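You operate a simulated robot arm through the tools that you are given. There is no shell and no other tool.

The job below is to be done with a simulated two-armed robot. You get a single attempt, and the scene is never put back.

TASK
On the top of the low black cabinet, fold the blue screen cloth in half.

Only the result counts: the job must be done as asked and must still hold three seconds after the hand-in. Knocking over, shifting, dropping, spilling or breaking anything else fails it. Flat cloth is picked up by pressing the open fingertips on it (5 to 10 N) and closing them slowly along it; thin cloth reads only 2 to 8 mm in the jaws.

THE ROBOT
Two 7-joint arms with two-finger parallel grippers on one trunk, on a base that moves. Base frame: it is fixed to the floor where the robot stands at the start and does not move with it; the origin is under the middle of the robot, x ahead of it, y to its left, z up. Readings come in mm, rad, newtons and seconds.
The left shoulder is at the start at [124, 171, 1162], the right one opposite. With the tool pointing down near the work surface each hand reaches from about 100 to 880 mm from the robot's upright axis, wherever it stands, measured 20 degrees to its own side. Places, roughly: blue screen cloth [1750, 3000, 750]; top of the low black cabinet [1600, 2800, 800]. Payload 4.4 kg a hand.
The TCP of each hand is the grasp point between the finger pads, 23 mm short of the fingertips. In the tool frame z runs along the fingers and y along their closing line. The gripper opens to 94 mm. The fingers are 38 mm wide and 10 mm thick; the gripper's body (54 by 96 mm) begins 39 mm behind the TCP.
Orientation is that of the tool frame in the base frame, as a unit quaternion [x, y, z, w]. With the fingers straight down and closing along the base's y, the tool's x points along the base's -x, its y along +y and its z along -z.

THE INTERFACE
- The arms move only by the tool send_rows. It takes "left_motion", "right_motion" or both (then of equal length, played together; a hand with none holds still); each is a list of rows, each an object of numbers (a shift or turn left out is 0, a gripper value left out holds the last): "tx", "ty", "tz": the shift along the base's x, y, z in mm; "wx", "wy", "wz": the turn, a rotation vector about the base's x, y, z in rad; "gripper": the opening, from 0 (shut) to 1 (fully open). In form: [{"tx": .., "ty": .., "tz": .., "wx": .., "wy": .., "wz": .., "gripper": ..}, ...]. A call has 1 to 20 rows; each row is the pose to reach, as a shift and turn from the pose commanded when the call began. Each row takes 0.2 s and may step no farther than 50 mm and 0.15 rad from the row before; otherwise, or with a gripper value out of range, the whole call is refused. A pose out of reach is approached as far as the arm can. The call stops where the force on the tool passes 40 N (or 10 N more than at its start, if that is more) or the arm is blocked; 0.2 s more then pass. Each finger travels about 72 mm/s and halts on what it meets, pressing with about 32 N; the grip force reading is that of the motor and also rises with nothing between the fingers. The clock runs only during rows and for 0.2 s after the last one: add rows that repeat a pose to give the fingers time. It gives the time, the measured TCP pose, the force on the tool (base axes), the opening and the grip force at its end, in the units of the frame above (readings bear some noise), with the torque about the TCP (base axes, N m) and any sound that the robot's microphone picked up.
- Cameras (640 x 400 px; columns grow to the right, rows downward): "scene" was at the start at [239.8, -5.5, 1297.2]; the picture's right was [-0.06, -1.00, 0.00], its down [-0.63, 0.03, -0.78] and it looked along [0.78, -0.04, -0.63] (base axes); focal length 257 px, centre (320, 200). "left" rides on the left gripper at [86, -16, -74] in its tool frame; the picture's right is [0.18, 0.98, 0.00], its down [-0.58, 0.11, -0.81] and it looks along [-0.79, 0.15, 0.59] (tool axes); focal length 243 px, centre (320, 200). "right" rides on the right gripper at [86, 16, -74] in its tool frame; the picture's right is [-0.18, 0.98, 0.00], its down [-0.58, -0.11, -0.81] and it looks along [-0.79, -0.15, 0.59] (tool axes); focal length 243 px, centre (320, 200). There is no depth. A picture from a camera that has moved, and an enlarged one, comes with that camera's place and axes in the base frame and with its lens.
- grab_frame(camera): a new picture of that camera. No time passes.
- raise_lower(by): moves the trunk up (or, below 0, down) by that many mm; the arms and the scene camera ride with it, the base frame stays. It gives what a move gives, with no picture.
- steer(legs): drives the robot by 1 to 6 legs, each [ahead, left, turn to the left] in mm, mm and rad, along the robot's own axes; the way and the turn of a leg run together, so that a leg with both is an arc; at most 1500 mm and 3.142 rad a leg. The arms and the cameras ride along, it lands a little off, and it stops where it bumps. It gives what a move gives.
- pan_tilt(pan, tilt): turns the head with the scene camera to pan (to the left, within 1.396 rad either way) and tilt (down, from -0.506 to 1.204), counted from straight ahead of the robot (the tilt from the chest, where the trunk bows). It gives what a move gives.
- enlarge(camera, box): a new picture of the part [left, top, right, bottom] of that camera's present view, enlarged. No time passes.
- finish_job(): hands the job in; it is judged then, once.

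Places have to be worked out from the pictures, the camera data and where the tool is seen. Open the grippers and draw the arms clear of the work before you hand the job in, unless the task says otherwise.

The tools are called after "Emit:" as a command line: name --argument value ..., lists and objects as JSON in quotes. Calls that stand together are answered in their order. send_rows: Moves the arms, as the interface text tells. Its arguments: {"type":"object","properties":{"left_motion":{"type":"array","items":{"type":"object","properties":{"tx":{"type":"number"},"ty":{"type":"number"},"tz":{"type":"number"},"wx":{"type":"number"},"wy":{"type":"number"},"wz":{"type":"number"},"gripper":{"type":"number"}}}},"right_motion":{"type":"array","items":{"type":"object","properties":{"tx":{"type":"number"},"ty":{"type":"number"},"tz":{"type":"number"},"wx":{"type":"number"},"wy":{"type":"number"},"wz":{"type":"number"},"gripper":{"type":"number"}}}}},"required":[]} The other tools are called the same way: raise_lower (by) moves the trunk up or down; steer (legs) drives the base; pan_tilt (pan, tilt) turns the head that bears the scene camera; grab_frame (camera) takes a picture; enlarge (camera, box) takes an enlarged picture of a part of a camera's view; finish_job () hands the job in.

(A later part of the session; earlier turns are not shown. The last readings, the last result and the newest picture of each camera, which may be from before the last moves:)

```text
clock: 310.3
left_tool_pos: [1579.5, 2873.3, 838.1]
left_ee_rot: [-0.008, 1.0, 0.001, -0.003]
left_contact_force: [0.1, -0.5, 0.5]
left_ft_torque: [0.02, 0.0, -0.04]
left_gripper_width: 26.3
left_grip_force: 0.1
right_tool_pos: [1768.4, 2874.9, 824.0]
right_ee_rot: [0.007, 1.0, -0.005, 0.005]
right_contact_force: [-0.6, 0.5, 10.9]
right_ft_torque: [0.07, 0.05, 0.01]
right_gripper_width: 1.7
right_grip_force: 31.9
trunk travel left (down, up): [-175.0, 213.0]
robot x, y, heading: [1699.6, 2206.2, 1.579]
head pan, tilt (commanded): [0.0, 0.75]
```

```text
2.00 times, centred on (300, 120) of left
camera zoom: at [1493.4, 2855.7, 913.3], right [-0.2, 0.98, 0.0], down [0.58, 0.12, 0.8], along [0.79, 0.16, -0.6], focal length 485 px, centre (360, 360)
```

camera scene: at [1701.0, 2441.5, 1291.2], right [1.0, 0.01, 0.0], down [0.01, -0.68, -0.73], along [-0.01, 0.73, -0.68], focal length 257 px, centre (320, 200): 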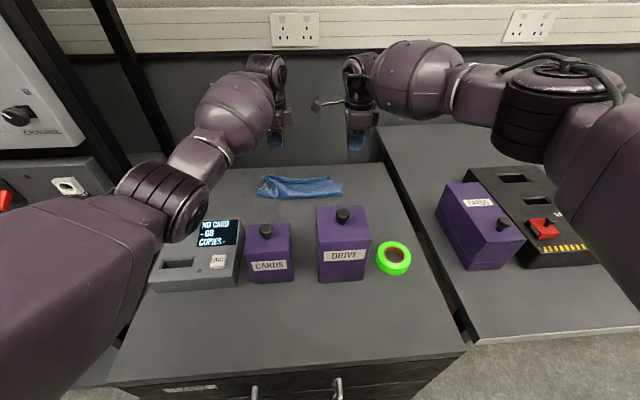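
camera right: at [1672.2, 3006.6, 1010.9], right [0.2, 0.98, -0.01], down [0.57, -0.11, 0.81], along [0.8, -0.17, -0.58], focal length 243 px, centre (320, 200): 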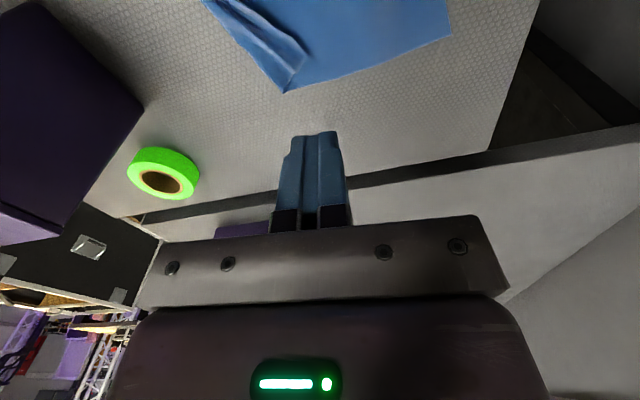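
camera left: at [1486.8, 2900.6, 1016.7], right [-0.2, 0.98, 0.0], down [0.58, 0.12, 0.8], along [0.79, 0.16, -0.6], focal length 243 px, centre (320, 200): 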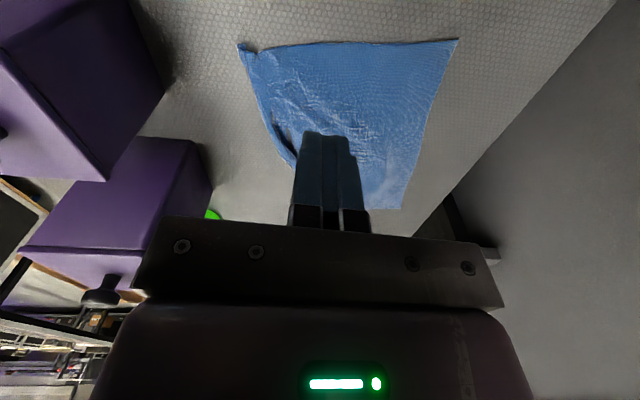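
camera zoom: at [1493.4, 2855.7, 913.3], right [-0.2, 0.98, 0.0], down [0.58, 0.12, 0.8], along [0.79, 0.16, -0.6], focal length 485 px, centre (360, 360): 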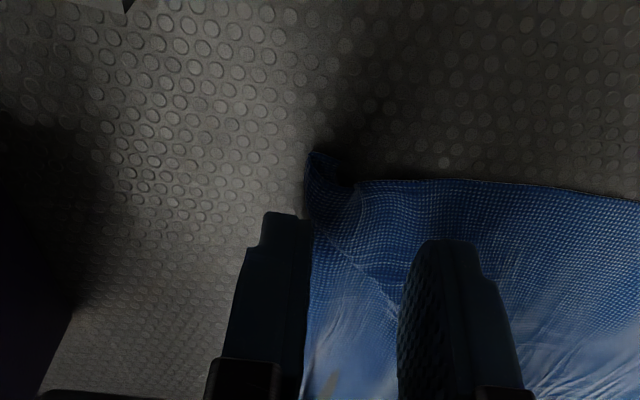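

The front-left hem runs at y ≈ 2859, just inside the front finger. I set the jaws to 20 mm around y 2867, press down and close slowly.

Emit:
send_rows --left_motion '[{"ty": -3, "gripper": 0.23}, {"ty": -6, "gripper": 0.215}, {"ty": -6, "tz": -6}, {"ty": -6, "tz": -11}, {"ty": -6, "tz": -13.5}, {"ty": -6, "tz": -15.2}, {"ty": -6, "tz": -15.2}, {"ty": -6, "tz": -15.2, "gripper": 0.19}, {"ty": -6, "tz": -15.2, "gripper": 0.165}, {"ty": -6, "tz": -15.2, "gripper": 0.14}, {"ty": -6, "tz": -15.2, "gripper": 0.115}, {"ty": -6, "tz": -15.2, "gripper": 0.09}, {"ty": -6, "tz": -15.2, "gripper": 0.06}, {"ty": -6, "tz": -15.2, "gripper": 0.03}, {"ty": -6, "tz": -15.2, "gripper": 0.0}, {"ty": -6, "tz": -15.2, "gripper": 0.0}, {"ty": -6, "tz": -15.2, "gripper": 0.0}]'

Emit:
enlarge --camera "left" --box '[160, 20, 440, 220]'

```text
clock: 313.9
left_tool_pos: [1578.8, 2866.6, 823.5]
left_ee_rot: [-0.008, 1.0, 0.003, -0.002]
left_contact_force: [-0.6, 3.4, 21.4]
left_ft_torque: [0.18, -0.26, 0.03]
left_gripper_width: 6.7
left_grip_force: 32.0
right_tool_pos: [1769.0, 2874.6, 825.8]
right_ee_rot: [0.007, 1.0, -0.005, 0.006]
right_contact_force: [0.4, 0.9, 1.0]
right_ft_torque: [0.0, 0.02, 0.04]
right_gripper_width: 1.6
right_grip_force: 32.4
trunk travel left (down, up): [-175.0, 213.0]
robot x, y, heading: [1701.3, 2206.9, 1.579]
head pan, tilt (commanded): [0.0, 0.75]
```

```text
2.00 times, centred on (300, 120) of left
camera zoom: at [1494.1, 2847.7, 900.2], right [-0.2, 0.98, 0.01], down [0.58, 0.11, 0.8], along [0.79, 0.16, -0.6], focal length 485 px, centre (360, 360)
```

zoom: 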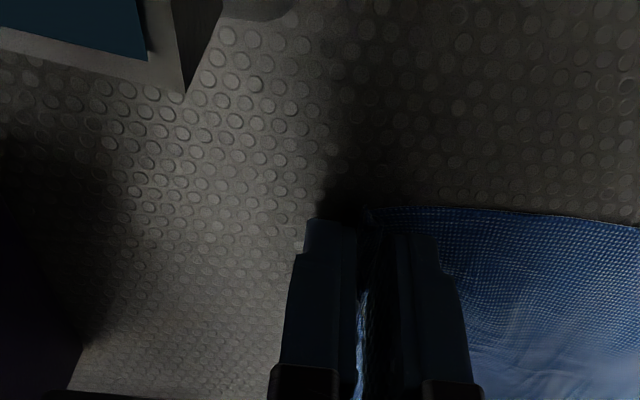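

The left holds a bunch 6.7 mm thick and the right holds the hem. I lift both 20 mm and look at how the cloth comes up.

Emit:
send_rows --left_motion '[{"tz": 4}, {"tz": 9}, {"tz": 15}, {"tz": 22}]' --right_motion '[{"tz": 4}, {"tz": 9}, {"tz": 15}, {"tz": 20}]'

Emit:
enlarge --camera "left" --box '[160, 20, 440, 220]'

Emit:
enlarge --camera "right" --box '[160, 20, 440, 220]'

Emit:
enlarge --camera "scene" --box '[220, 130, 390, 250]'

```text
clock: 314.9
left_tool_pos: [1578.3, 2865.6, 844.1]
left_ee_rot: [-0.008, 1.0, 0.001, -0.004]
left_contact_force: [-0.2, 0.2, -0.1]
left_ft_torque: [0.0, 0.02, -0.04]
left_gripper_width: 2.3
left_grip_force: 31.8
right_tool_pos: [1767.8, 2875.8, 843.8]
right_ee_rot: [0.008, 1.0, -0.006, 0.007]
right_contact_force: [-0.7, 0.3, 0.1]
right_ft_torque: [0.01, -0.04, 0.01]
right_gripper_width: 1.6
right_grip_force: 31.5
trunk travel left (down, up): [-175.0, 213.0]
robot x, y, heading: [1701.1, 2207.1, 1.58]
head pan, tilt (commanded): [0.0, 0.75]
```

```text
2.00 times, centred on (300, 120) of left
camera zoom: at [1493.7, 2848.3, 919.9], right [-0.2, 0.98, 0.0], down [0.58, 0.12, 0.8], along [0.79, 0.16, -0.6], focal length 485 px, centre (360, 360)
```

zoom: 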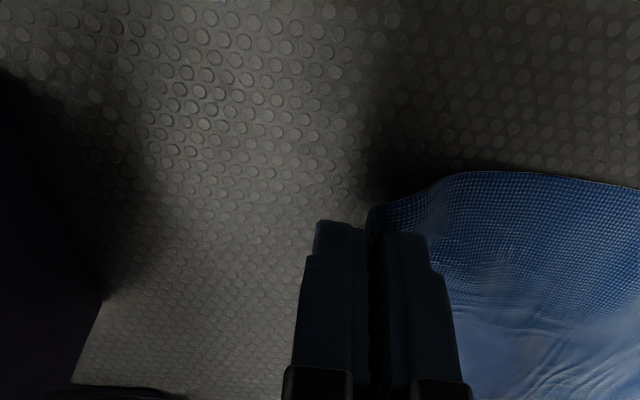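

```text
2.00 times, centred on (300, 120) of right
camera zoom: at [1679.8, 2894.9, 916.9], right [0.2, 0.98, -0.01], down [0.57, -0.11, 0.81], along [0.8, -0.17, -0.58], focal length 485 px, centre (360, 360)
```

zoom: 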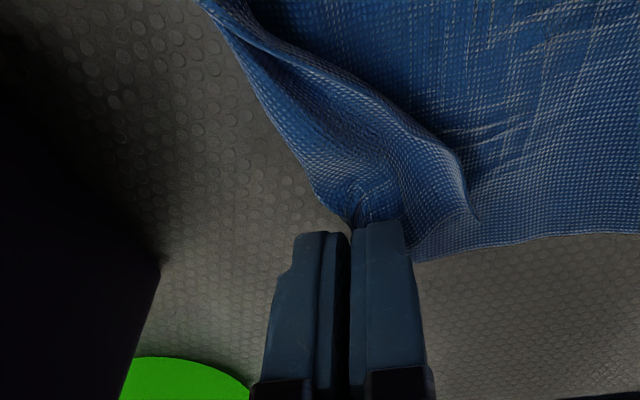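

```text
3.33 times, centred on (305, 190) of scene
camera zoom: at [1700.9, 2441.4, 1291.2], right [1.0, 0.01, 0.0], down [0.01, -0.68, -0.73], along [-0.01, 0.73, -0.68], focal length 857 px, centre (370, 233)
```

zoom: 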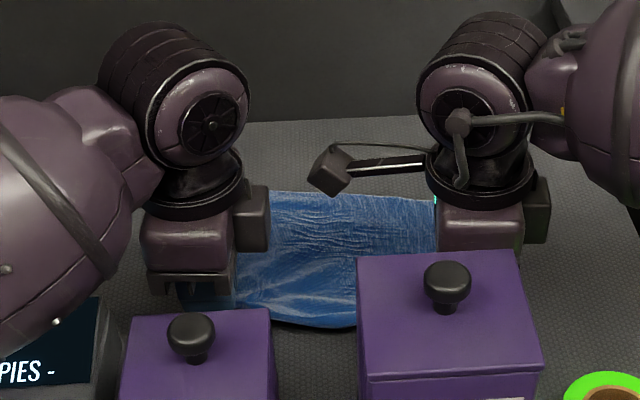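

Both corners are pinched close to the edge. The back edge lies at y ≈ 3020 (left) and 3011 (right). I lift the front edge up to the top of the arc, above y ≈ 2920, spreading slightly, and check that the pleat opens.

Emit:
send_rows --left_motion '[{"ty": 0, "tz": 12}, {"ty": 0, "tz": 24}, {"tx": -1, "ty": 0, "tz": 36}, {"tx": -1, "ty": 2, "tz": 46}, {"tx": -2, "ty": 8, "tz": 54}, {"tx": -2, "ty": 16, "tz": 60}, {"tx": -3, "ty": 26, "tz": 65}, {"tx": -3, "ty": 36, "tz": 68}, {"tx": -3, "ty": 47, "tz": 69}, {"tx": -3, "ty": 58, "tz": 69}, {"tx": -3, "ty": 58, "tz": 69}]' --right_motion '[{"tx": 1, "ty": 0, "tz": 12}, {"tx": 2, "ty": 0, "tz": 24}, {"tx": 3, "ty": 0, "tz": 36}, {"tx": 4, "ty": 1, "tz": 46}, {"tx": 5, "ty": 5, "tz": 54}, {"tx": 6, "ty": 11, "tz": 60}, {"tx": 7, "ty": 18, "tz": 65}, {"tx": 8, "ty": 25, "tz": 68}, {"tx": 8, "ty": 31, "tz": 69}, {"tx": 8, "ty": 37, "tz": 69}, {"tx": 8, "ty": 37, "tz": 69}]'

Emit:
grab_frame --camera "left"

Emit:
grab_frame --camera "right"

Emit:
enlarge --camera "scene" --box '[220, 120, 390, 240]'

```text
clock: 317.3
left_tool_pos: [1576.8, 2925.3, 912.9]
left_ee_rot: [-0.007, 1.0, 0.001, -0.002]
left_contact_force: [2.8, -0.1, 0.4]
left_ft_torque: [-0.01, -0.05, -0.03]
left_gripper_width: 2.6
left_grip_force: 31.6
right_tool_pos: [1776.9, 2913.7, 912.3]
right_ee_rot: [0.007, 1.0, -0.006, 0.006]
right_contact_force: [-2.2, -0.3, 0.1]
right_ft_torque: [0.02, 0.11, 0.03]
right_gripper_width: 1.5
right_grip_force: 31.9
trunk travel left (down, up): [-175.0, 213.0]
robot x, y, heading: [1703.1, 2207.9, 1.579]
head pan, tilt (commanded): [0.0, 0.75]
```

```text
taken
camera left: at [1490.0, 2907.3, 989.1], right [-0.2, 0.98, 0.0], down [0.58, 0.12, 0.8], along [0.79, 0.16, -0.6], focal length 243 px, centre (320, 200)
```

left: 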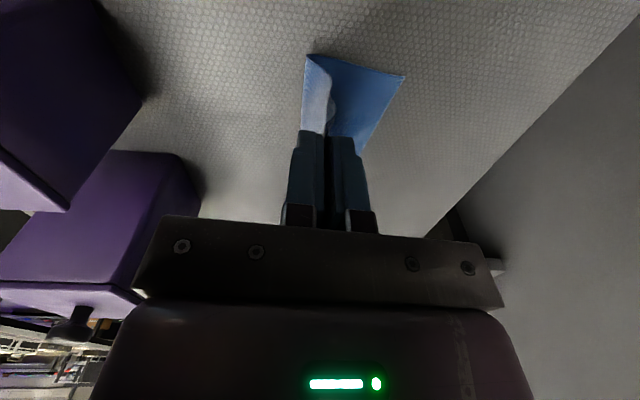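

```text
taken
camera right: at [1688.9, 2931.7, 986.7], right [0.2, 0.98, -0.01], down [0.57, -0.11, 0.81], along [0.8, -0.17, -0.58], focal length 243 px, centre (320, 200)
```

right: 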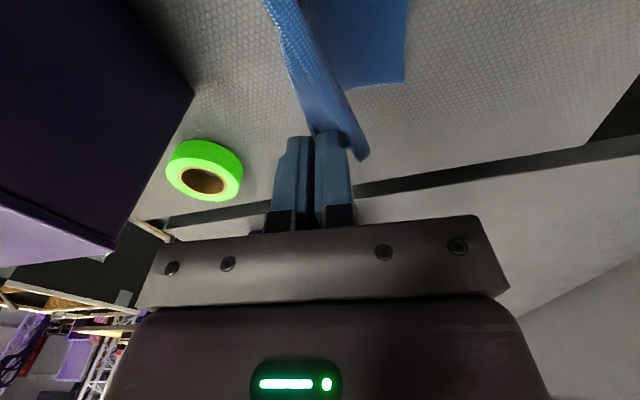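

```text
3.33 times, centred on (305, 180) of scene
camera zoom: at [1700.8, 2441.4, 1291.2], right [1.0, 0.01, 0.0], down [0.01, -0.68, -0.73], along [-0.01, 0.73, -0.68], focal length 857 px, centre (370, 267)
```

zoom: 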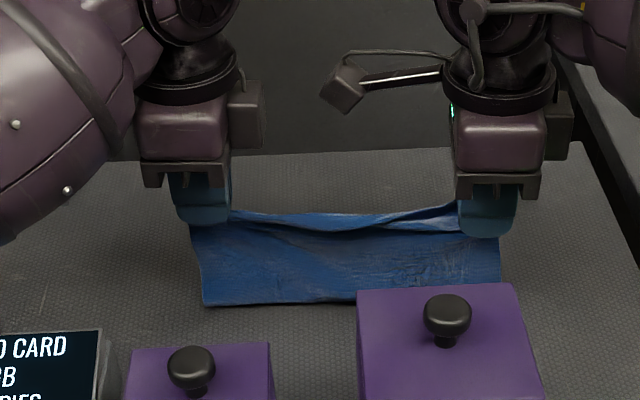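

The sheet hangs cleanly again; the back edge is now at y ≈ 2988 (left) and 2975 (right), with B ≈ 74 mm. I move both hands toward me and down to roll the fold to about 100–110 mm from the back edge, keeping clear of DRIVE.

Emit:
send_rows --left_motion '[{"ty": -8, "tz": -1}, {"ty": -16, "tz": -3}, {"ty": -24, "tz": -6}, {"ty": -32, "tz": -9}, {"ty": -40, "tz": -13}, {"ty": -48, "tz": -17}, {"ty": -55, "tz": -21}, {"ty": -60, "tz": -25}, {"ty": -60, "tz": -25}]' --right_motion '[{"ty": -6, "tz": -1}, {"ty": -12, "tz": -3}, {"ty": -18, "tz": -6}, {"ty": -24, "tz": -9}, {"ty": -30, "tz": -13}, {"ty": -35, "tz": -17}, {"ty": -40, "tz": -21}, {"ty": -43, "tz": -25}, {"ty": -43, "tz": -25}]'

Emit:
grab_frame --camera "left"

Emit:
grab_frame --camera "right"

Emit:
enlarge --camera "scene" --box '[220, 120, 390, 240]'

```text
clock: 319.3
left_tool_pos: [1575.9, 2865.1, 888.5]
left_ee_rot: [-0.008, 1.0, 0.0, -0.003]
left_contact_force: [2.3, -0.9, 0.2]
left_ft_torque: [0.0, -0.05, -0.05]
left_gripper_width: 2.5
left_grip_force: 31.9
right_tool_pos: [1776.4, 2870.2, 888.9]
right_ee_rot: [0.008, 1.0, -0.007, 0.006]
right_contact_force: [-1.9, 0.6, 0.0]
right_ft_torque: [0.0, 0.06, 0.0]
right_gripper_width: 1.9
right_grip_force: 31.8
trunk travel left (down, up): [-175.0, 213.0]
robot x, y, heading: [1699.9, 2206.6, 1.583]
head pan, tilt (commanded): [0.0, 0.75]
```

```text
taken
camera left: at [1489.8, 2846.7, 964.5], right [-0.2, 0.98, 0.0], down [0.58, 0.12, 0.8], along [0.79, 0.16, -0.6], focal length 243 px, centre (320, 200)
```

left: 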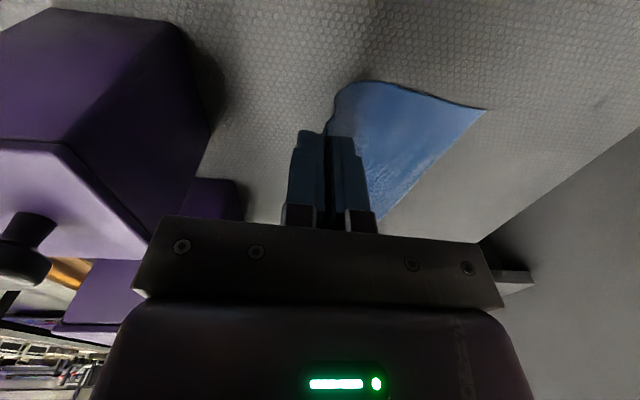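

```text
taken
camera right: at [1688.8, 2888.7, 961.6], right [0.2, 0.98, -0.01], down [0.57, -0.11, 0.81], along [0.8, -0.17, -0.58], focal length 243 px, centre (320, 200)
```

right: 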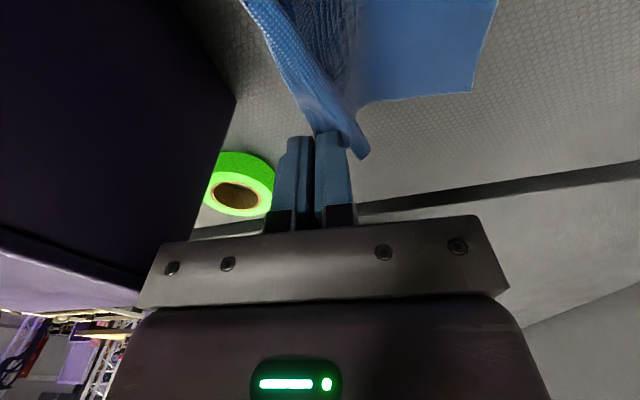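

```text
3.33 times, centred on (305, 180) of scene
camera zoom: at [1700.9, 2441.4, 1291.2], right [1.0, 0.01, 0.0], down [0.01, -0.68, -0.73], along [-0.01, 0.73, -0.68], focal length 857 px, centre (370, 267)
```

zoom: 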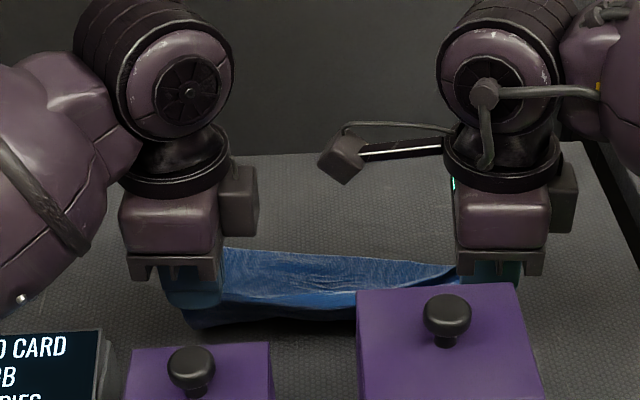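

The left is right (B ≈ 100 mm), and the right needs a bit more (B ≈ 70 mm) but can't come closer to DRIVE, so I lower it instead. Then I lay the sheet over with a low, short arc, stopping about 20 mm short of the back edge so the fold isn't pulled.

Emit:
send_rows --left_motion '[{"tz": -3}, {"tz": -6}, {"tz": -9}, {"tz": -9}]' --right_motion '[{"tz": -8}, {"tz": -16}, {"tz": -24}, {"tz": -26}]'

Emit:
send_rows --left_motion '[{"ty": 7, "tz": 3}, {"ty": 15, "tz": 8}, {"ty": 25, "tz": 13}, {"ty": 37, "tz": 15}, {"ty": 49, "tz": 14}, {"ty": 60, "tz": 10}, {"ty": 70, "tz": 4}, {"ty": 79, "tz": -4}, {"ty": 87, "tz": -13}, {"ty": 94, "tz": -23}, {"ty": 99, "tz": -33}, {"ty": 103, "tz": -42}, {"ty": 105, "tz": -49}, {"ty": 106, "tz": -51}, {"ty": 106, "tz": -51}]' --right_motion '[{"ty": 7, "tz": 6}, {"ty": 14, "tz": 13}, {"ty": 22, "tz": 19}, {"ty": 31, "tz": 22}, {"ty": 40, "tz": 22}, {"ty": 48, "tz": 20}, {"ty": 56, "tz": 15}, {"ty": 63, "tz": 9}, {"ty": 69, "tz": 2}, {"ty": 74, "tz": -6}, {"ty": 78, "tz": -14}, {"ty": 81, "tz": -23}, {"ty": 83, "tz": -30}, {"ty": 83, "tz": -34}, {"ty": 83, "tz": -34}]'

Emit:
enlarge --camera "left" --box '[100, 30, 420, 230]'

Emit:
enlarge --camera "right" --box '[100, 0, 420, 200]'

Emit:
enlarge --camera "scene" --box '[220, 120, 390, 240]'

```text
clock: 320.3
left_tool_pos: [1575.2, 2864.6, 879.0]
left_ee_rot: [-0.008, 1.0, 0.001, -0.004]
left_contact_force: [1.7, 0.3, -0.1]
left_ft_torque: [0.0, -0.05, -0.04]
left_gripper_width: 2.4
left_grip_force: 32.1
right_tool_pos: [1774.4, 2870.7, 861.3]
right_ee_rot: [0.007, 1.0, -0.005, 0.006]
right_contact_force: [-2.1, -0.2, 0.3]
right_ft_torque: [0.02, 0.06, -0.03]
right_gripper_width: 1.7
right_grip_force: 31.9
trunk travel left (down, up): [-175.0, 213.0]
robot x, y, heading: [1705.3, 2208.3, 1.579]
head pan, tilt (commanded): [0.0, 0.75]
```

```text
clock: 323.5
left_tool_pos: [1575.2, 2970.5, 827.4]
left_ee_rot: [-0.009, 1.0, 0.001, -0.002]
left_contact_force: [3.7, 0.0, -0.1]
left_ft_torque: [-0.02, -0.08, 0.0]
left_gripper_width: 2.8
left_grip_force: 32.0
right_tool_pos: [1776.2, 2953.3, 828.7]
right_ee_rot: [0.007, 1.0, -0.006, 0.005]
right_contact_force: [-2.2, 1.0, 0.3]
right_ft_torque: [0.02, 0.07, 0.0]
right_gripper_width: 1.6
right_grip_force: 31.8
trunk travel left (down, up): [-175.0, 213.0]
robot x, y, heading: [1701.1, 2208.8, 1.583]
head pan, tilt (commanded): [0.0, 0.75]
```

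```text
2.00 times, centred on (260, 130) of left
camera zoom: at [1490.0, 2952.5, 904.2], right [-0.2, 0.98, 0.0], down [0.58, 0.12, 0.8], along [0.79, 0.16, -0.6], focal length 485 px, centre (440, 340)
```

zoom: 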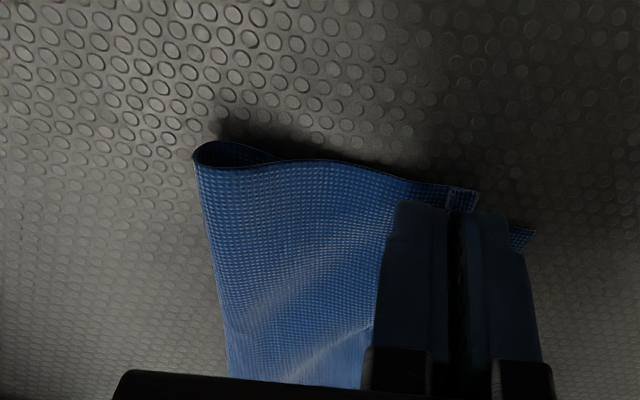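

```text
2.00 times, centred on (260, 100) of right
camera zoom: at [1689.1, 2971.8, 902.1], right [0.2, 0.98, -0.01], down [0.57, -0.11, 0.81], along [0.8, -0.17, -0.58], focal length 485 px, centre (440, 400)
```

zoom: 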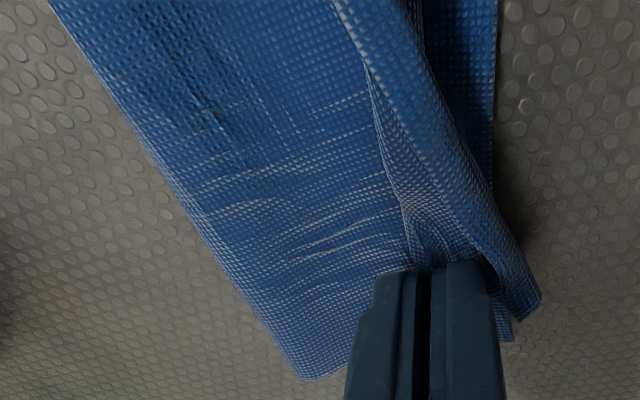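

```text
3.33 times, centred on (305, 180) of scene
camera zoom: at [1700.9, 2441.3, 1291.2], right [1.0, 0.01, 0.0], down [0.01, -0.68, -0.73], along [-0.01, 0.73, -0.68], focal length 857 px, centre (370, 267)
```

zoom: 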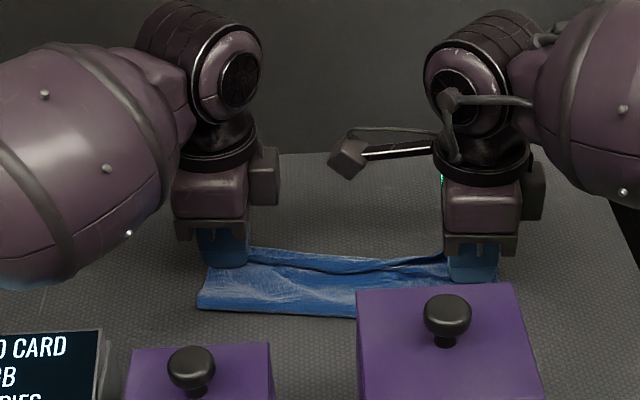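

The lay-down looks good: left fold y 2912 with back edge 2995, right fold y 2903 with back edge about 2972, and the hem near the back edge on both sides. I release with jaws opened wide and slowly, and check.

Emit:
send_rows --left_motion '[{"tz": -1, "gripper": 0.04}, {"tz": -1, "gripper": 0.08}, {"tz": -1, "gripper": 0.13}, {"tz": -1, "gripper": 0.18}, {"tz": -1, "gripper": 0.24}, {"tz": -1, "gripper": 0.3}, {"tz": -1, "gripper": 0.38}, {"tz": -1, "gripper": 0.38}, {"tz": 3}, {"tz": 8}, {"tz": 13}, {"tz": 13}]' --right_motion '[{"tz": -1.5, "gripper": 0.04}, {"tz": -1.5, "gripper": 0.08}, {"tz": -1.5, "gripper": 0.13}, {"tz": -1.5, "gripper": 0.18}, {"tz": -1.5, "gripper": 0.24}, {"tz": -1.5, "gripper": 0.3}, {"tz": -1.5, "gripper": 0.38}, {"tz": -1.5, "gripper": 0.38}, {"tz": 3}, {"tz": 8}, {"tz": 13}, {"tz": 13}]'

Emit:
enlarge --camera "left" --box '[140, 30, 440, 230]'

Emit:
enlarge --camera "right" --box '[120, 0, 440, 200]'

```text
clock: 326.1
left_tool_pos: [1576.7, 2971.3, 840.8]
left_ee_rot: [-0.008, 1.0, 0.0, -0.003]
left_contact_force: [0.0, -0.4, 0.6]
left_ft_torque: [-0.03, -0.01, 0.01]
left_gripper_width: 35.9
left_grip_force: 0.0
right_tool_pos: [1776.9, 2953.5, 841.5]
right_ee_rot: [0.007, 1.0, -0.006, 0.006]
right_contact_force: [1.1, -0.1, -0.7]
right_ft_torque: [-0.01, 0.04, -0.01]
right_gripper_width: 35.8
right_grip_force: 0.0
trunk travel left (down, up): [-175.0, 213.0]
robot x, y, heading: [1700.8, 2202.9, 1.579]
head pan, tilt (commanded): [0.0, 0.75]
```

```text
2.00 times, centred on (290, 130) of left
camera zoom: at [1490.4, 2953.4, 916.6], right [-0.2, 0.98, 0.0], down [0.58, 0.12, 0.8], along [0.79, 0.16, -0.6], focal length 485 px, centre (380, 340)
```

zoom: 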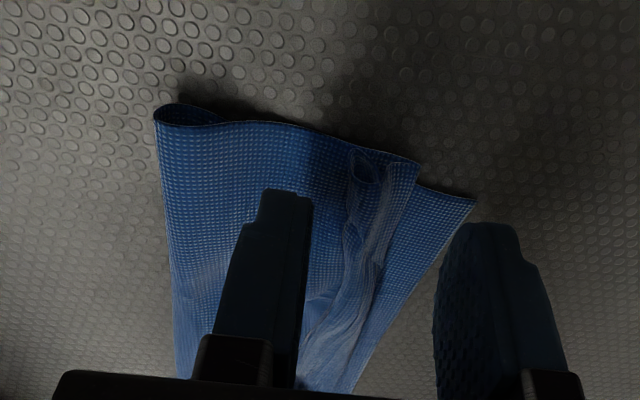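

```text
2.00 times, centred on (280, 100) of right
camera zoom: at [1689.1, 2972.5, 915.1], right [0.2, 0.98, -0.01], down [0.57, -0.11, 0.81], along [0.8, -0.17, -0.58], focal length 485 px, centre (400, 400)
```

zoom: 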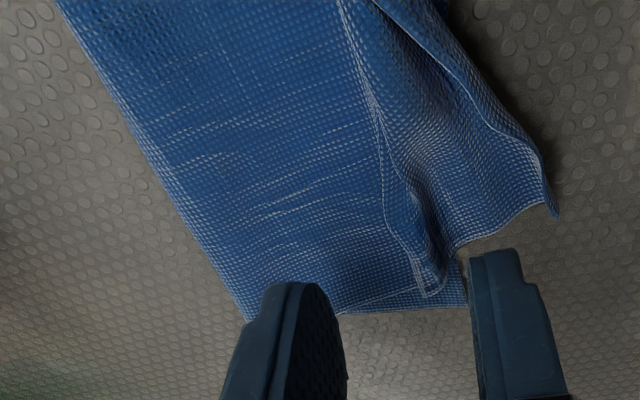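

Released cleanly. The fold is now nearly centred: the left has a bottom of about 101 mm and a top of about 98 mm, with just a 17 mm lip turned inward (hem y 2960). I re-grip that left hem lightly and walk it outward to the back edge.

Emit:
send_rows --left_motion '[{"tz": 4, "gripper": 0.25}, {"tz": 4, "ty": -4, "gripper": 0.16}, {"tz": 4, "ty": -7, "gripper": 0.16}, {"tz": 4, "ty": -7, "gripper": 0.16}, {"tz": -2, "ty": -7}, {"tz": -8, "ty": -7}, {"tz": -11, "ty": -7}, {"tz": -11, "ty": -7}]' --right_motion '[{"tz": 10}, {"tz": 25}, {"tz": 45}, {"tz": 70}, {"tz": 95}, {"tz": 110}, {"tz": 110}, {"tz": 110}]'

Emit:
enlarge --camera "left" --box '[200, 40, 440, 220]'

```text
clock: 327.9
left_tool_pos: [1575.7, 2963.8, 829.1]
left_ee_rot: [-0.008, 1.0, 0.001, -0.003]
left_contact_force: [-0.1, -0.7, 0.6]
left_ft_torque: [-0.03, 0.01, -0.01]
left_gripper_width: 14.9
left_grip_force: 0.1
right_tool_pos: [1775.8, 2953.1, 950.8]
right_ee_rot: [0.008, 1.0, -0.006, 0.005]
right_contact_force: [0.5, -0.2, -0.4]
right_ft_torque: [-0.01, 0.0, 0.01]
right_gripper_width: 35.7
right_grip_force: 0.2
trunk travel left (down, up): [-175.0, 213.0]
robot x, y, heading: [1699.9, 2206.2, 1.581]
head pan, tilt (commanded): [0.0, 0.75]
```

```text
2.22 times, centred on (320, 130) of left
camera zoom: at [1489.9, 2946.1, 906.1], right [-0.2, 0.98, 0.0], down [0.58, 0.12, 0.8], along [0.79, 0.16, -0.6], focal length 539 px, centre (320, 356)
```

zoom: 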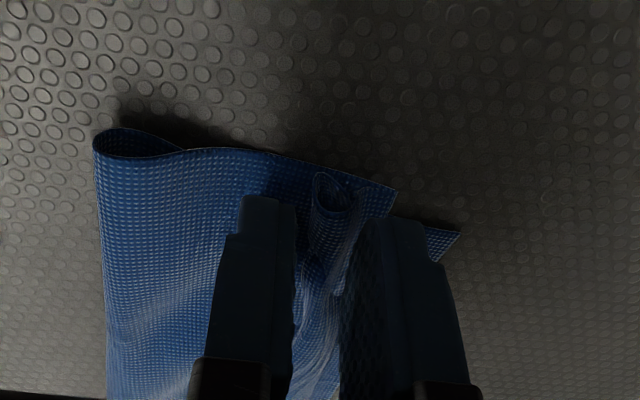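

The rolled hem is between the fingers. I close on it, lift slightly, carry it 27 mm outward to the back edge, and set it down.

Emit:
send_rows --left_motion '[{"tz": -1.5, "gripper": 0.13}, {"tz": -1.5, "gripper": 0.1}, {"tz": -1.5, "gripper": 0.07}, {"tz": -1.5, "gripper": 0.04}, {"tz": -1.5, "gripper": 0.0}, {"tz": -1.5, "gripper": 0.0}, {"tz": -1.5, "gripper": 0.0}, {"tz": 6}, {"tz": 13}, {"tz": 16, "ty": 5}, {"tz": 17, "ty": 11}, {"tz": 15, "ty": 17}, {"tz": 11, "ty": 22}, {"tz": 6, "ty": 26}, {"tz": 1, "ty": 28}, {"tz": 0, "ty": 28}, {"tz": 0, "ty": 28}]'

Emit:
enlarge --camera "left" --box '[140, 30, 440, 230]'

Emit:
enlarge --camera "scene" --box '[230, 140, 390, 240]'

```text
clock: 331.5
left_tool_pos: [1577.2, 2992.6, 830.1]
left_ee_rot: [-0.008, 1.0, 0.0, -0.004]
left_contact_force: [0.2, 0.2, -0.1]
left_ft_torque: [-0.02, 0.01, -0.01]
left_gripper_width: 2.1
left_grip_force: 31.5
right_tool_pos: [1775.4, 2953.4, 951.4]
right_ee_rot: [0.007, 1.0, -0.006, 0.005]
right_contact_force: [-0.4, 0.0, 0.3]
right_ft_torque: [-0.02, 0.02, -0.01]
right_gripper_width: 35.9
right_grip_force: 0.1
trunk travel left (down, up): [-175.0, 213.0]
robot x, y, heading: [1701.7, 2208.4, 1.583]
head pan, tilt (commanded): [0.0, 0.75]
```

```text
2.00 times, centred on (290, 130) of left
camera zoom: at [1490.5, 2973.8, 906.2], right [-0.2, 0.98, 0.0], down [0.58, 0.12, 0.8], along [0.79, 0.16, -0.6], focal length 485 px, centre (380, 340)
```

zoom: 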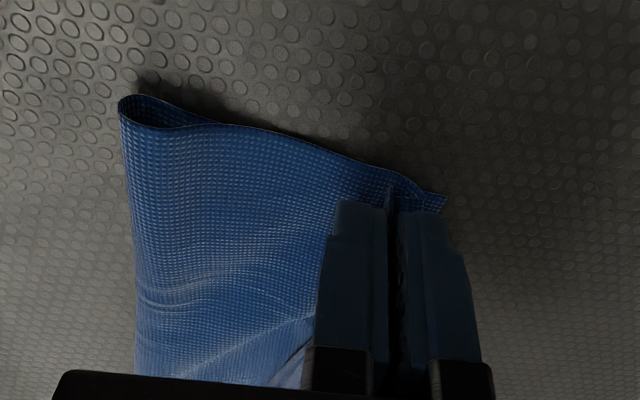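

```text
4.00 times, centred on (310, 190) of scene
camera zoom: at [1700.9, 2441.4, 1291.2], right [1.0, 0.01, 0.0], down [0.01, -0.68, -0.73], along [-0.01, 0.73, -0.68], focal length 1029 px, centre (360, 240)
```

zoom: 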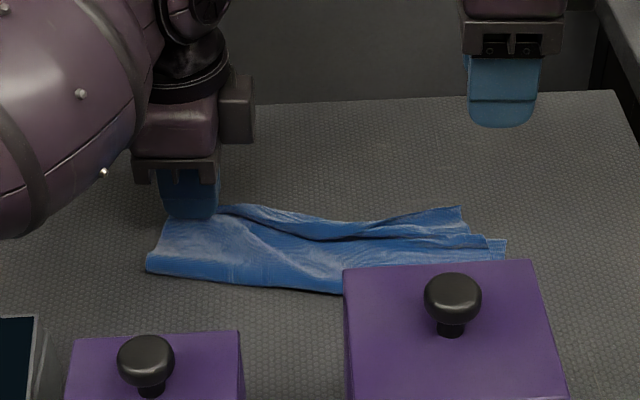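

The left hem is now near the back edge (pinch y 2993, BL about 3006). I release wide and slowly, then lift everything and check from above.

Emit:
send_rows --left_motion '[{"tz": -2, "gripper": 0.04}, {"tz": -3, "gripper": 0.08}, {"tz": -3, "gripper": 0.13}, {"tz": -3, "gripper": 0.18}, {"tz": -3, "gripper": 0.24}, {"tz": -3, "gripper": 0.3}, {"tz": -3, "gripper": 0.38}, {"tz": -3, "gripper": 0.38}, {"tz": 2}, {"tz": 8}, {"tz": 25}, {"tz": 50}, {"tz": 80}, {"tz": 110, "tx": -15}, {"tz": 125, "tx": -35}]'

Emit:
enlarge --camera "scene" --box '[240, 150, 380, 230]'

Emit:
enlarge --camera "left" --box '[200, 0, 440, 200]'

Emit:
enlarge --camera "right" --box '[180, 0, 440, 180]'

```text
clock: 334.7
left_tool_pos: [1540.3, 2990.1, 955.5]
left_ee_rot: [-0.007, 1.0, 0.0, -0.003]
left_contact_force: [-0.2, -0.4, -0.3]
left_ft_torque: [0.02, 0.02, 0.01]
left_gripper_width: 35.8
left_grip_force: 0.0
right_tool_pos: [1775.2, 2954.1, 950.9]
right_ee_rot: [0.008, 1.0, -0.007, 0.007]
right_contact_force: [-0.1, 0.5, -0.2]
right_ft_torque: [0.01, 0.02, -0.01]
right_gripper_width: 35.6
right_grip_force: 0.0
trunk travel left (down, up): [-175.0, 213.0]
robot x, y, heading: [1704.4, 2208.4, 1.583]
head pan, tilt (commanded): [0.0, 0.75]
```

```text
4.57 times, centred on (310, 190) of scene
camera zoom: at [1700.5, 2441.4, 1291.2], right [1.0, 0.01, 0.0], down [0.01, -0.68, -0.73], along [-0.01, 0.73, -0.68], focal length 1176 px, centre (366, 246)
```

zoom: 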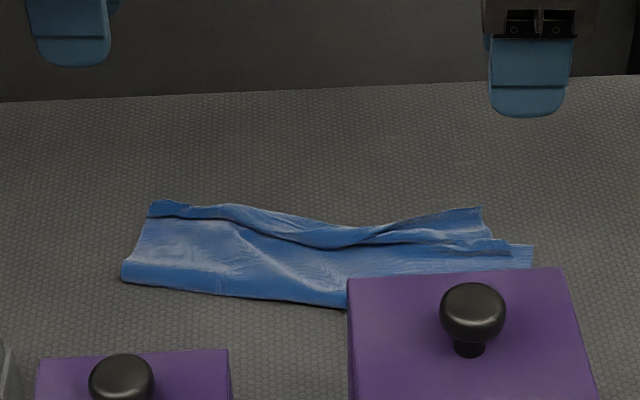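

```text
2.00 times, centred on (320, 100) of left
camera zoom: at [1454.5, 2972.5, 1032.1], right [-0.2, 0.98, 0.0], down [0.58, 0.12, 0.8], along [0.79, 0.16, -0.6], focal length 485 px, centre (320, 400)
```

zoom: 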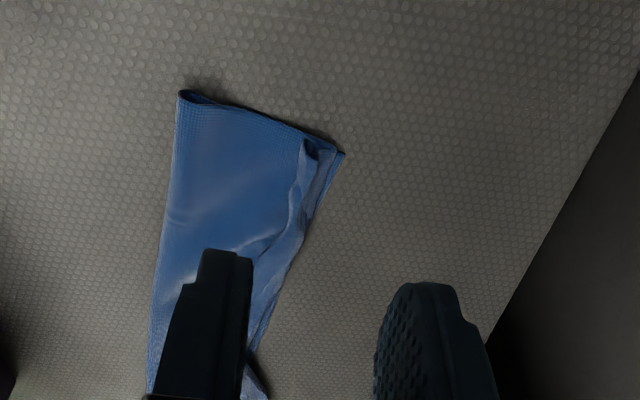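

```text
2.22 times, centred on (310, 90) of right
camera zoom: at [1688.4, 2972.9, 1024.8], right [0.2, 0.98, -0.01], down [0.57, -0.11, 0.81], along [0.8, -0.17, -0.58], focal length 539 px, centre (342, 444)
```

zoom: 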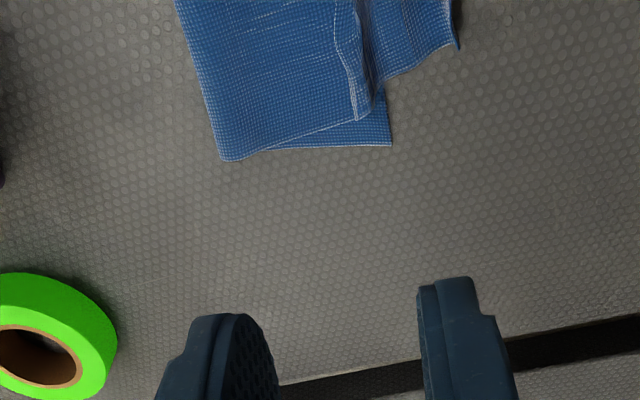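

The left end is neat now (hem within about 15 mm of BL). At the right, the top layer has a pleat with its corner at (1767, 2995), versus BR at (1797, 2968). I re-lay just the right side: grip its outer hem with the right hand first.

Emit:
send_rows --right_motion '[{"tx": -8, "ty": 15, "tz": -25, "gripper": 0.25}, {"tx": -15, "ty": 30, "tz": -55, "gripper": 0.22}, {"tx": -15, "ty": 30, "tz": -85, "gripper": 0.22}, {"tx": -15, "ty": 30, "tz": -105, "gripper": 0.22}, {"tx": -15, "ty": 30, "tz": -114, "gripper": 0.22}, {"tx": -15, "ty": 30, "tz": -114, "gripper": 0.22}]'

Emit:
enlarge --camera "right" --box '[160, 20, 440, 220]'

```text
clock: 336.1
left_tool_pos: [1540.8, 2990.6, 956.1]
left_ee_rot: [-0.008, 1.0, 0.001, -0.003]
left_contact_force: [-0.3, 0.3, -0.1]
left_ft_torque: [0.0, -0.05, -0.03]
left_gripper_width: 35.7
left_grip_force: 0.1
right_tool_pos: [1761.5, 2983.4, 835.4]
right_ee_rot: [0.007, 1.0, -0.007, 0.006]
right_contact_force: [0.4, -0.1, 0.7]
right_ft_torque: [0.0, -0.03, 0.0]
right_gripper_width: 20.8
right_grip_force: 0.0
trunk travel left (down, up): [-175.0, 213.0]
robot x, y, heading: [1702.8, 2206.8, 1.582]
head pan, tilt (commanded): [0.0, 0.75]
```

```text
2.00 times, centred on (300, 120) of right
camera zoom: at [1673.4, 3001.8, 909.3], right [0.2, 0.98, -0.01], down [0.57, -0.11, 0.81], along [0.8, -0.17, -0.58], focal length 485 px, centre (360, 360)
```

zoom: 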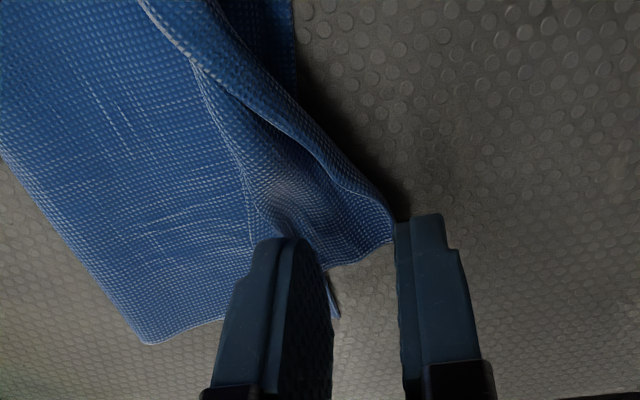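

Looking closer, the outer boundary at the right is a bend and the hem is the line at y ≈ 2958, so the lip is turned inward about 35 mm. I shift the jaws to that hem line and grip it.

Emit:
send_rows --right_motion '[{"tz": 8}, {"tz": 10, "ty": -8}, {"tz": 10, "ty": -17, "gripper": 0.2}, {"tz": 10, "ty": -18, "gripper": 0.2}, {"tz": 2, "ty": -18}, {"tz": -5, "ty": -18}, {"tz": -8.5, "ty": -18}, {"tz": -9.5, "ty": -18}, {"tz": -9.5, "ty": -18, "gripper": 0.17}, {"tz": -9.5, "ty": -18, "gripper": 0.14}, {"tz": -9.5, "ty": -18, "gripper": 0.11}, {"tz": -9.5, "ty": -18, "gripper": 0.08}, {"tz": -9.5, "ty": -18, "gripper": 0.05}, {"tz": -9.5, "ty": -18, "gripper": 0.02}, {"tz": -9.5, "ty": -18, "gripper": 0.0}, {"tz": -9.5, "ty": -18, "gripper": 0.0}, {"tz": -9.5, "ty": -18, "gripper": 0.0}, {"tz": 0, "ty": -18}]'

Emit:
enlarge --camera "right" --box '[160, 20, 440, 220]'

```text
clock: 339.9
left_tool_pos: [1540.9, 2991.7, 955.6]
left_ee_rot: [-0.007, 1.0, 0.002, -0.003]
left_contact_force: [-0.4, 0.2, 0.3]
left_ft_torque: [0.01, 0.01, -0.01]
left_gripper_width: 35.8
left_grip_force: 0.1
right_tool_pos: [1759.2, 2965.2, 837.2]
right_ee_rot: [0.007, 1.0, -0.006, 0.006]
right_contact_force: [0.4, 0.1, 0.0]
right_ft_torque: [0.0, -0.02, 0.03]
right_gripper_width: 2.1
right_grip_force: 31.7
trunk travel left (down, up): [-175.0, 213.0]
robot x, y, heading: [1703.3, 2204.9, 1.584]
head pan, tilt (commanded): [0.0, 0.75]
```

```text
2.00 times, centred on (300, 120) of right
camera zoom: at [1672.9, 2984.7, 911.4], right [0.2, 0.98, -0.01], down [0.57, -0.11, 0.81], along [0.8, -0.17, -0.58], focal length 485 px, centre (360, 360)
```

zoom: 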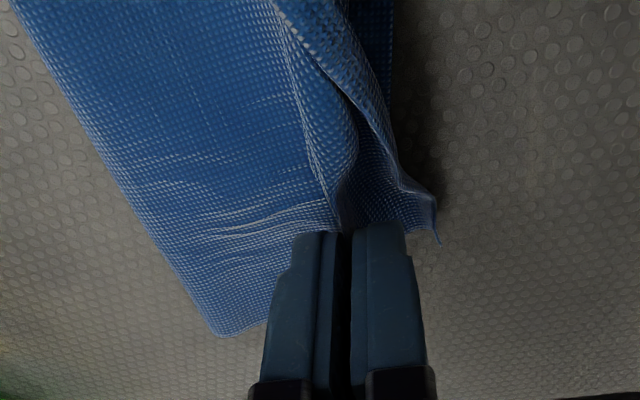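

The grip holds (2.1 mm). I lift the right side, roll its fold toward me at low height, and look before laying it again.

Emit:
send_rows --right_motion '[{"tx": 2, "ty": -4, "tz": 12}, {"tx": 4, "ty": -10, "tz": 24}, {"tx": 6, "ty": -18, "tz": 35}, {"tx": 8, "ty": -28, "tz": 43}, {"tx": 10, "ty": -39, "tz": 48}, {"tx": 12, "ty": -51, "tz": 50}, {"tx": 14, "ty": -63, "tz": 48}, {"tx": 16, "ty": -75, "tz": 43}, {"tx": 18, "ty": -85, "tz": 37}, {"tx": 20, "ty": -92, "tz": 32}, {"tx": 20, "ty": -92, "tz": 32}]'

Emit:
grab_frame --camera "right"

Emit:
enlarge --camera "scene" --box '[230, 130, 390, 240]'

```text
clock: 342.3
left_tool_pos: [1540.4, 2990.5, 955.8]
left_ee_rot: [-0.007, 1.0, 0.0, -0.002]
left_contact_force: [-0.8, -0.1, 0.7]
left_ft_torque: [0.0, 0.01, 0.03]
left_gripper_width: 35.7
left_grip_force: 0.1
right_tool_pos: [1780.3, 2873.5, 869.1]
right_ee_rot: [0.007, 1.0, -0.006, 0.006]
right_contact_force: [-0.6, 0.2, 0.4]
right_ft_torque: [-0.04, 0.02, 0.0]
right_gripper_width: 2.2
right_grip_force: 31.9
trunk travel left (down, up): [-175.0, 213.0]
robot x, y, heading: [1701.8, 2204.3, 1.582]
head pan, tilt (commanded): [0.0, 0.75]
```

```text
taken
camera right: at [1692.9, 2891.8, 942.8], right [0.2, 0.98, -0.01], down [0.57, -0.11, 0.81], along [0.8, -0.17, -0.58], focal length 243 px, centre (320, 200)
```

right: 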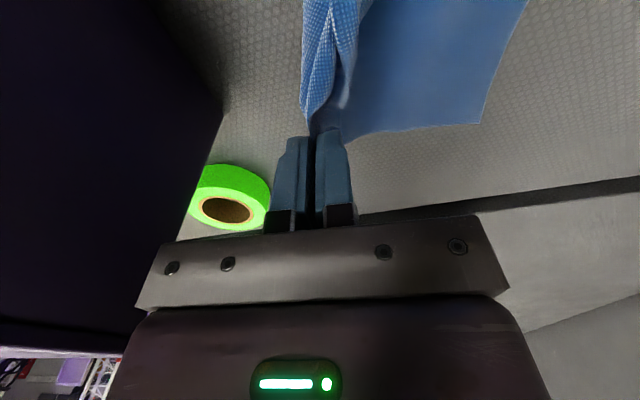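

```text
3.64 times, centred on (310, 185) of scene
camera zoom: at [1700.8, 2441.4, 1291.2], right [1.0, 0.01, 0.0], down [0.01, -0.68, -0.73], along [-0.01, 0.73, -0.68], focal length 935 px, centre (356, 254)
```

zoom: 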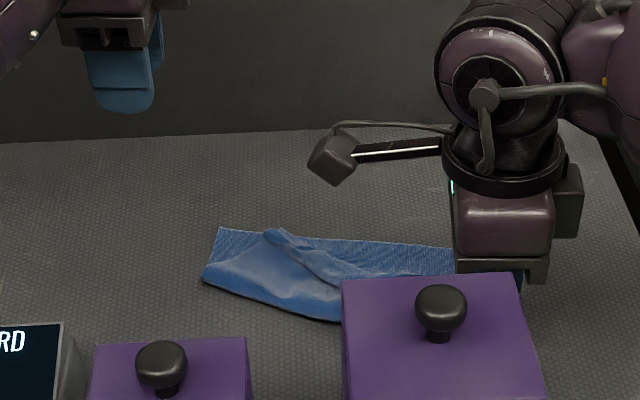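

Lifting the right drew the front-left corner over to about (1631, 2981), with BL at (1585, 2995). I re-grip that corner with the left so both sides can be laid together; first a close look.

Emit:
send_rows --left_motion '[{"tx": 25, "ty": -3, "tz": -20, "gripper": 0.3}, {"tx": 50, "ty": -6, "tz": -45, "gripper": 0.28}, {"tx": 72, "ty": -8, "tz": -70, "gripper": 0.28}, {"tx": 80, "ty": -9, "tz": -90, "gripper": 0.28}, {"tx": 80, "ty": -9, "tz": -108, "gripper": 0.28}, {"tx": 80, "ty": -9, "tz": -112, "gripper": 0.28}]'

Emit:
enlarge --camera "left" --box '[160, 20, 440, 220]'

```text
clock: 343.7
left_tool_pos: [1622.6, 2983.2, 844.6]
left_ee_rot: [-0.008, 1.0, 0.001, -0.003]
left_contact_force: [0.8, 0.9, 0.3]
left_ft_torque: [-0.02, -0.01, -0.02]
left_gripper_width: 26.4
left_grip_force: 0.0
right_tool_pos: [1779.7, 2872.7, 869.9]
right_ee_rot: [0.007, 1.0, -0.006, 0.005]
right_contact_force: [0.6, -0.8, -0.6]
right_ft_torque: [0.0, 0.01, -0.04]
right_gripper_width: 2.1
right_grip_force: 31.7
trunk travel left (down, up): [-175.0, 213.0]
robot x, y, heading: [1699.1, 2206.8, 1.58]
head pan, tilt (commanded): [0.0, 0.75]
```

```text
2.00 times, centred on (300, 120) of left
camera zoom: at [1536.0, 2964.2, 920.1], right [-0.2, 0.98, 0.0], down [0.58, 0.12, 0.8], along [0.79, 0.16, -0.6], focal length 485 px, centre (360, 360)
```

zoom: 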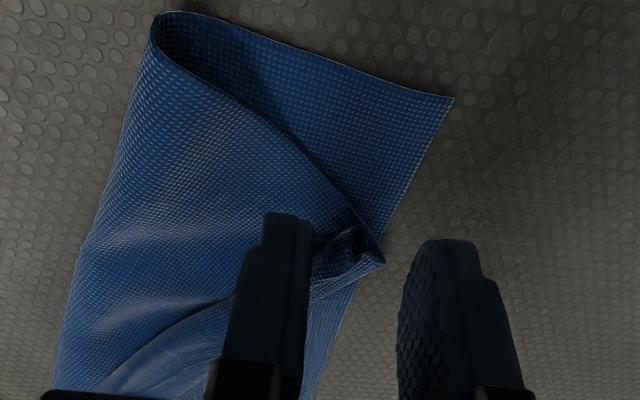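

The curled corner sits between the left fingers (x ≈ 1635, y 2972–2991). I lower and close on it.

Emit:
send_rows --left_motion '[{"tx": 3, "tz": -6}, {"tx": 4, "tz": -11}, {"tx": 4, "tz": -15}, {"tx": 4, "tz": -17}, {"tx": 4, "tz": -17, "gripper": 0.24}, {"tx": 4, "tz": -17, "gripper": 0.2}, {"tx": 4, "tz": -17, "gripper": 0.16}, {"tx": 4, "tz": -17, "gripper": 0.12}, {"tx": 4, "tz": -17, "gripper": 0.08}, {"tx": 4, "tz": -17, "gripper": 0.04}, {"tx": 4, "tz": -17, "gripper": 0.0}, {"tx": 4, "tz": -17, "gripper": 0.0}, {"tx": 4, "tz": -17, "gripper": 0.0}, {"tx": 4, "tz": -10}, {"tx": 4, "tz": -2}]'

Emit:
enlarge --camera "left" --box '[160, 20, 440, 220]'

```text
clock: 346.9
left_tool_pos: [1625.6, 2982.4, 840.8]
left_ee_rot: [-0.008, 1.0, 0.0, -0.004]
left_contact_force: [0.2, 0.8, -0.3]
left_ft_torque: [0.01, -0.01, -0.02]
left_gripper_width: 2.4
left_grip_force: 32.0
right_tool_pos: [1781.1, 2873.7, 870.7]
right_ee_rot: [0.007, 1.0, -0.006, 0.006]
right_contact_force: [0.0, 0.1, 0.4]
right_ft_torque: [-0.02, -0.04, 0.0]
right_gripper_width: 1.7
right_grip_force: 31.4
trunk travel left (down, up): [-175.0, 213.0]
robot x, y, heading: [1701.6, 2206.2, 1.581]
head pan, tilt (commanded): [0.0, 0.75]
```

```text
2.00 times, centred on (300, 120) of left
camera zoom: at [1539.9, 2964.6, 917.4], right [-0.2, 0.98, 0.0], down [0.58, 0.12, 0.8], along [0.79, 0.16, -0.6], focal length 485 px, centre (360, 360)
```

zoom: 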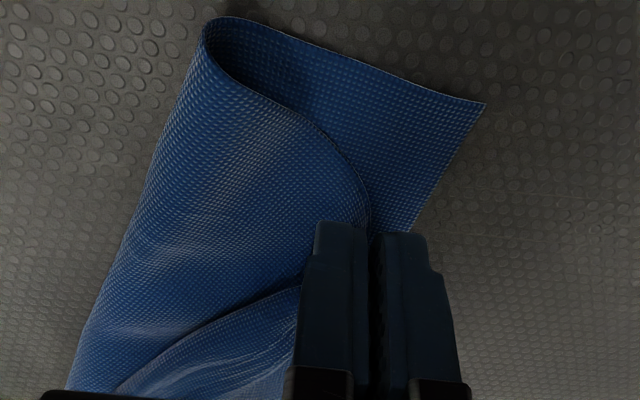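

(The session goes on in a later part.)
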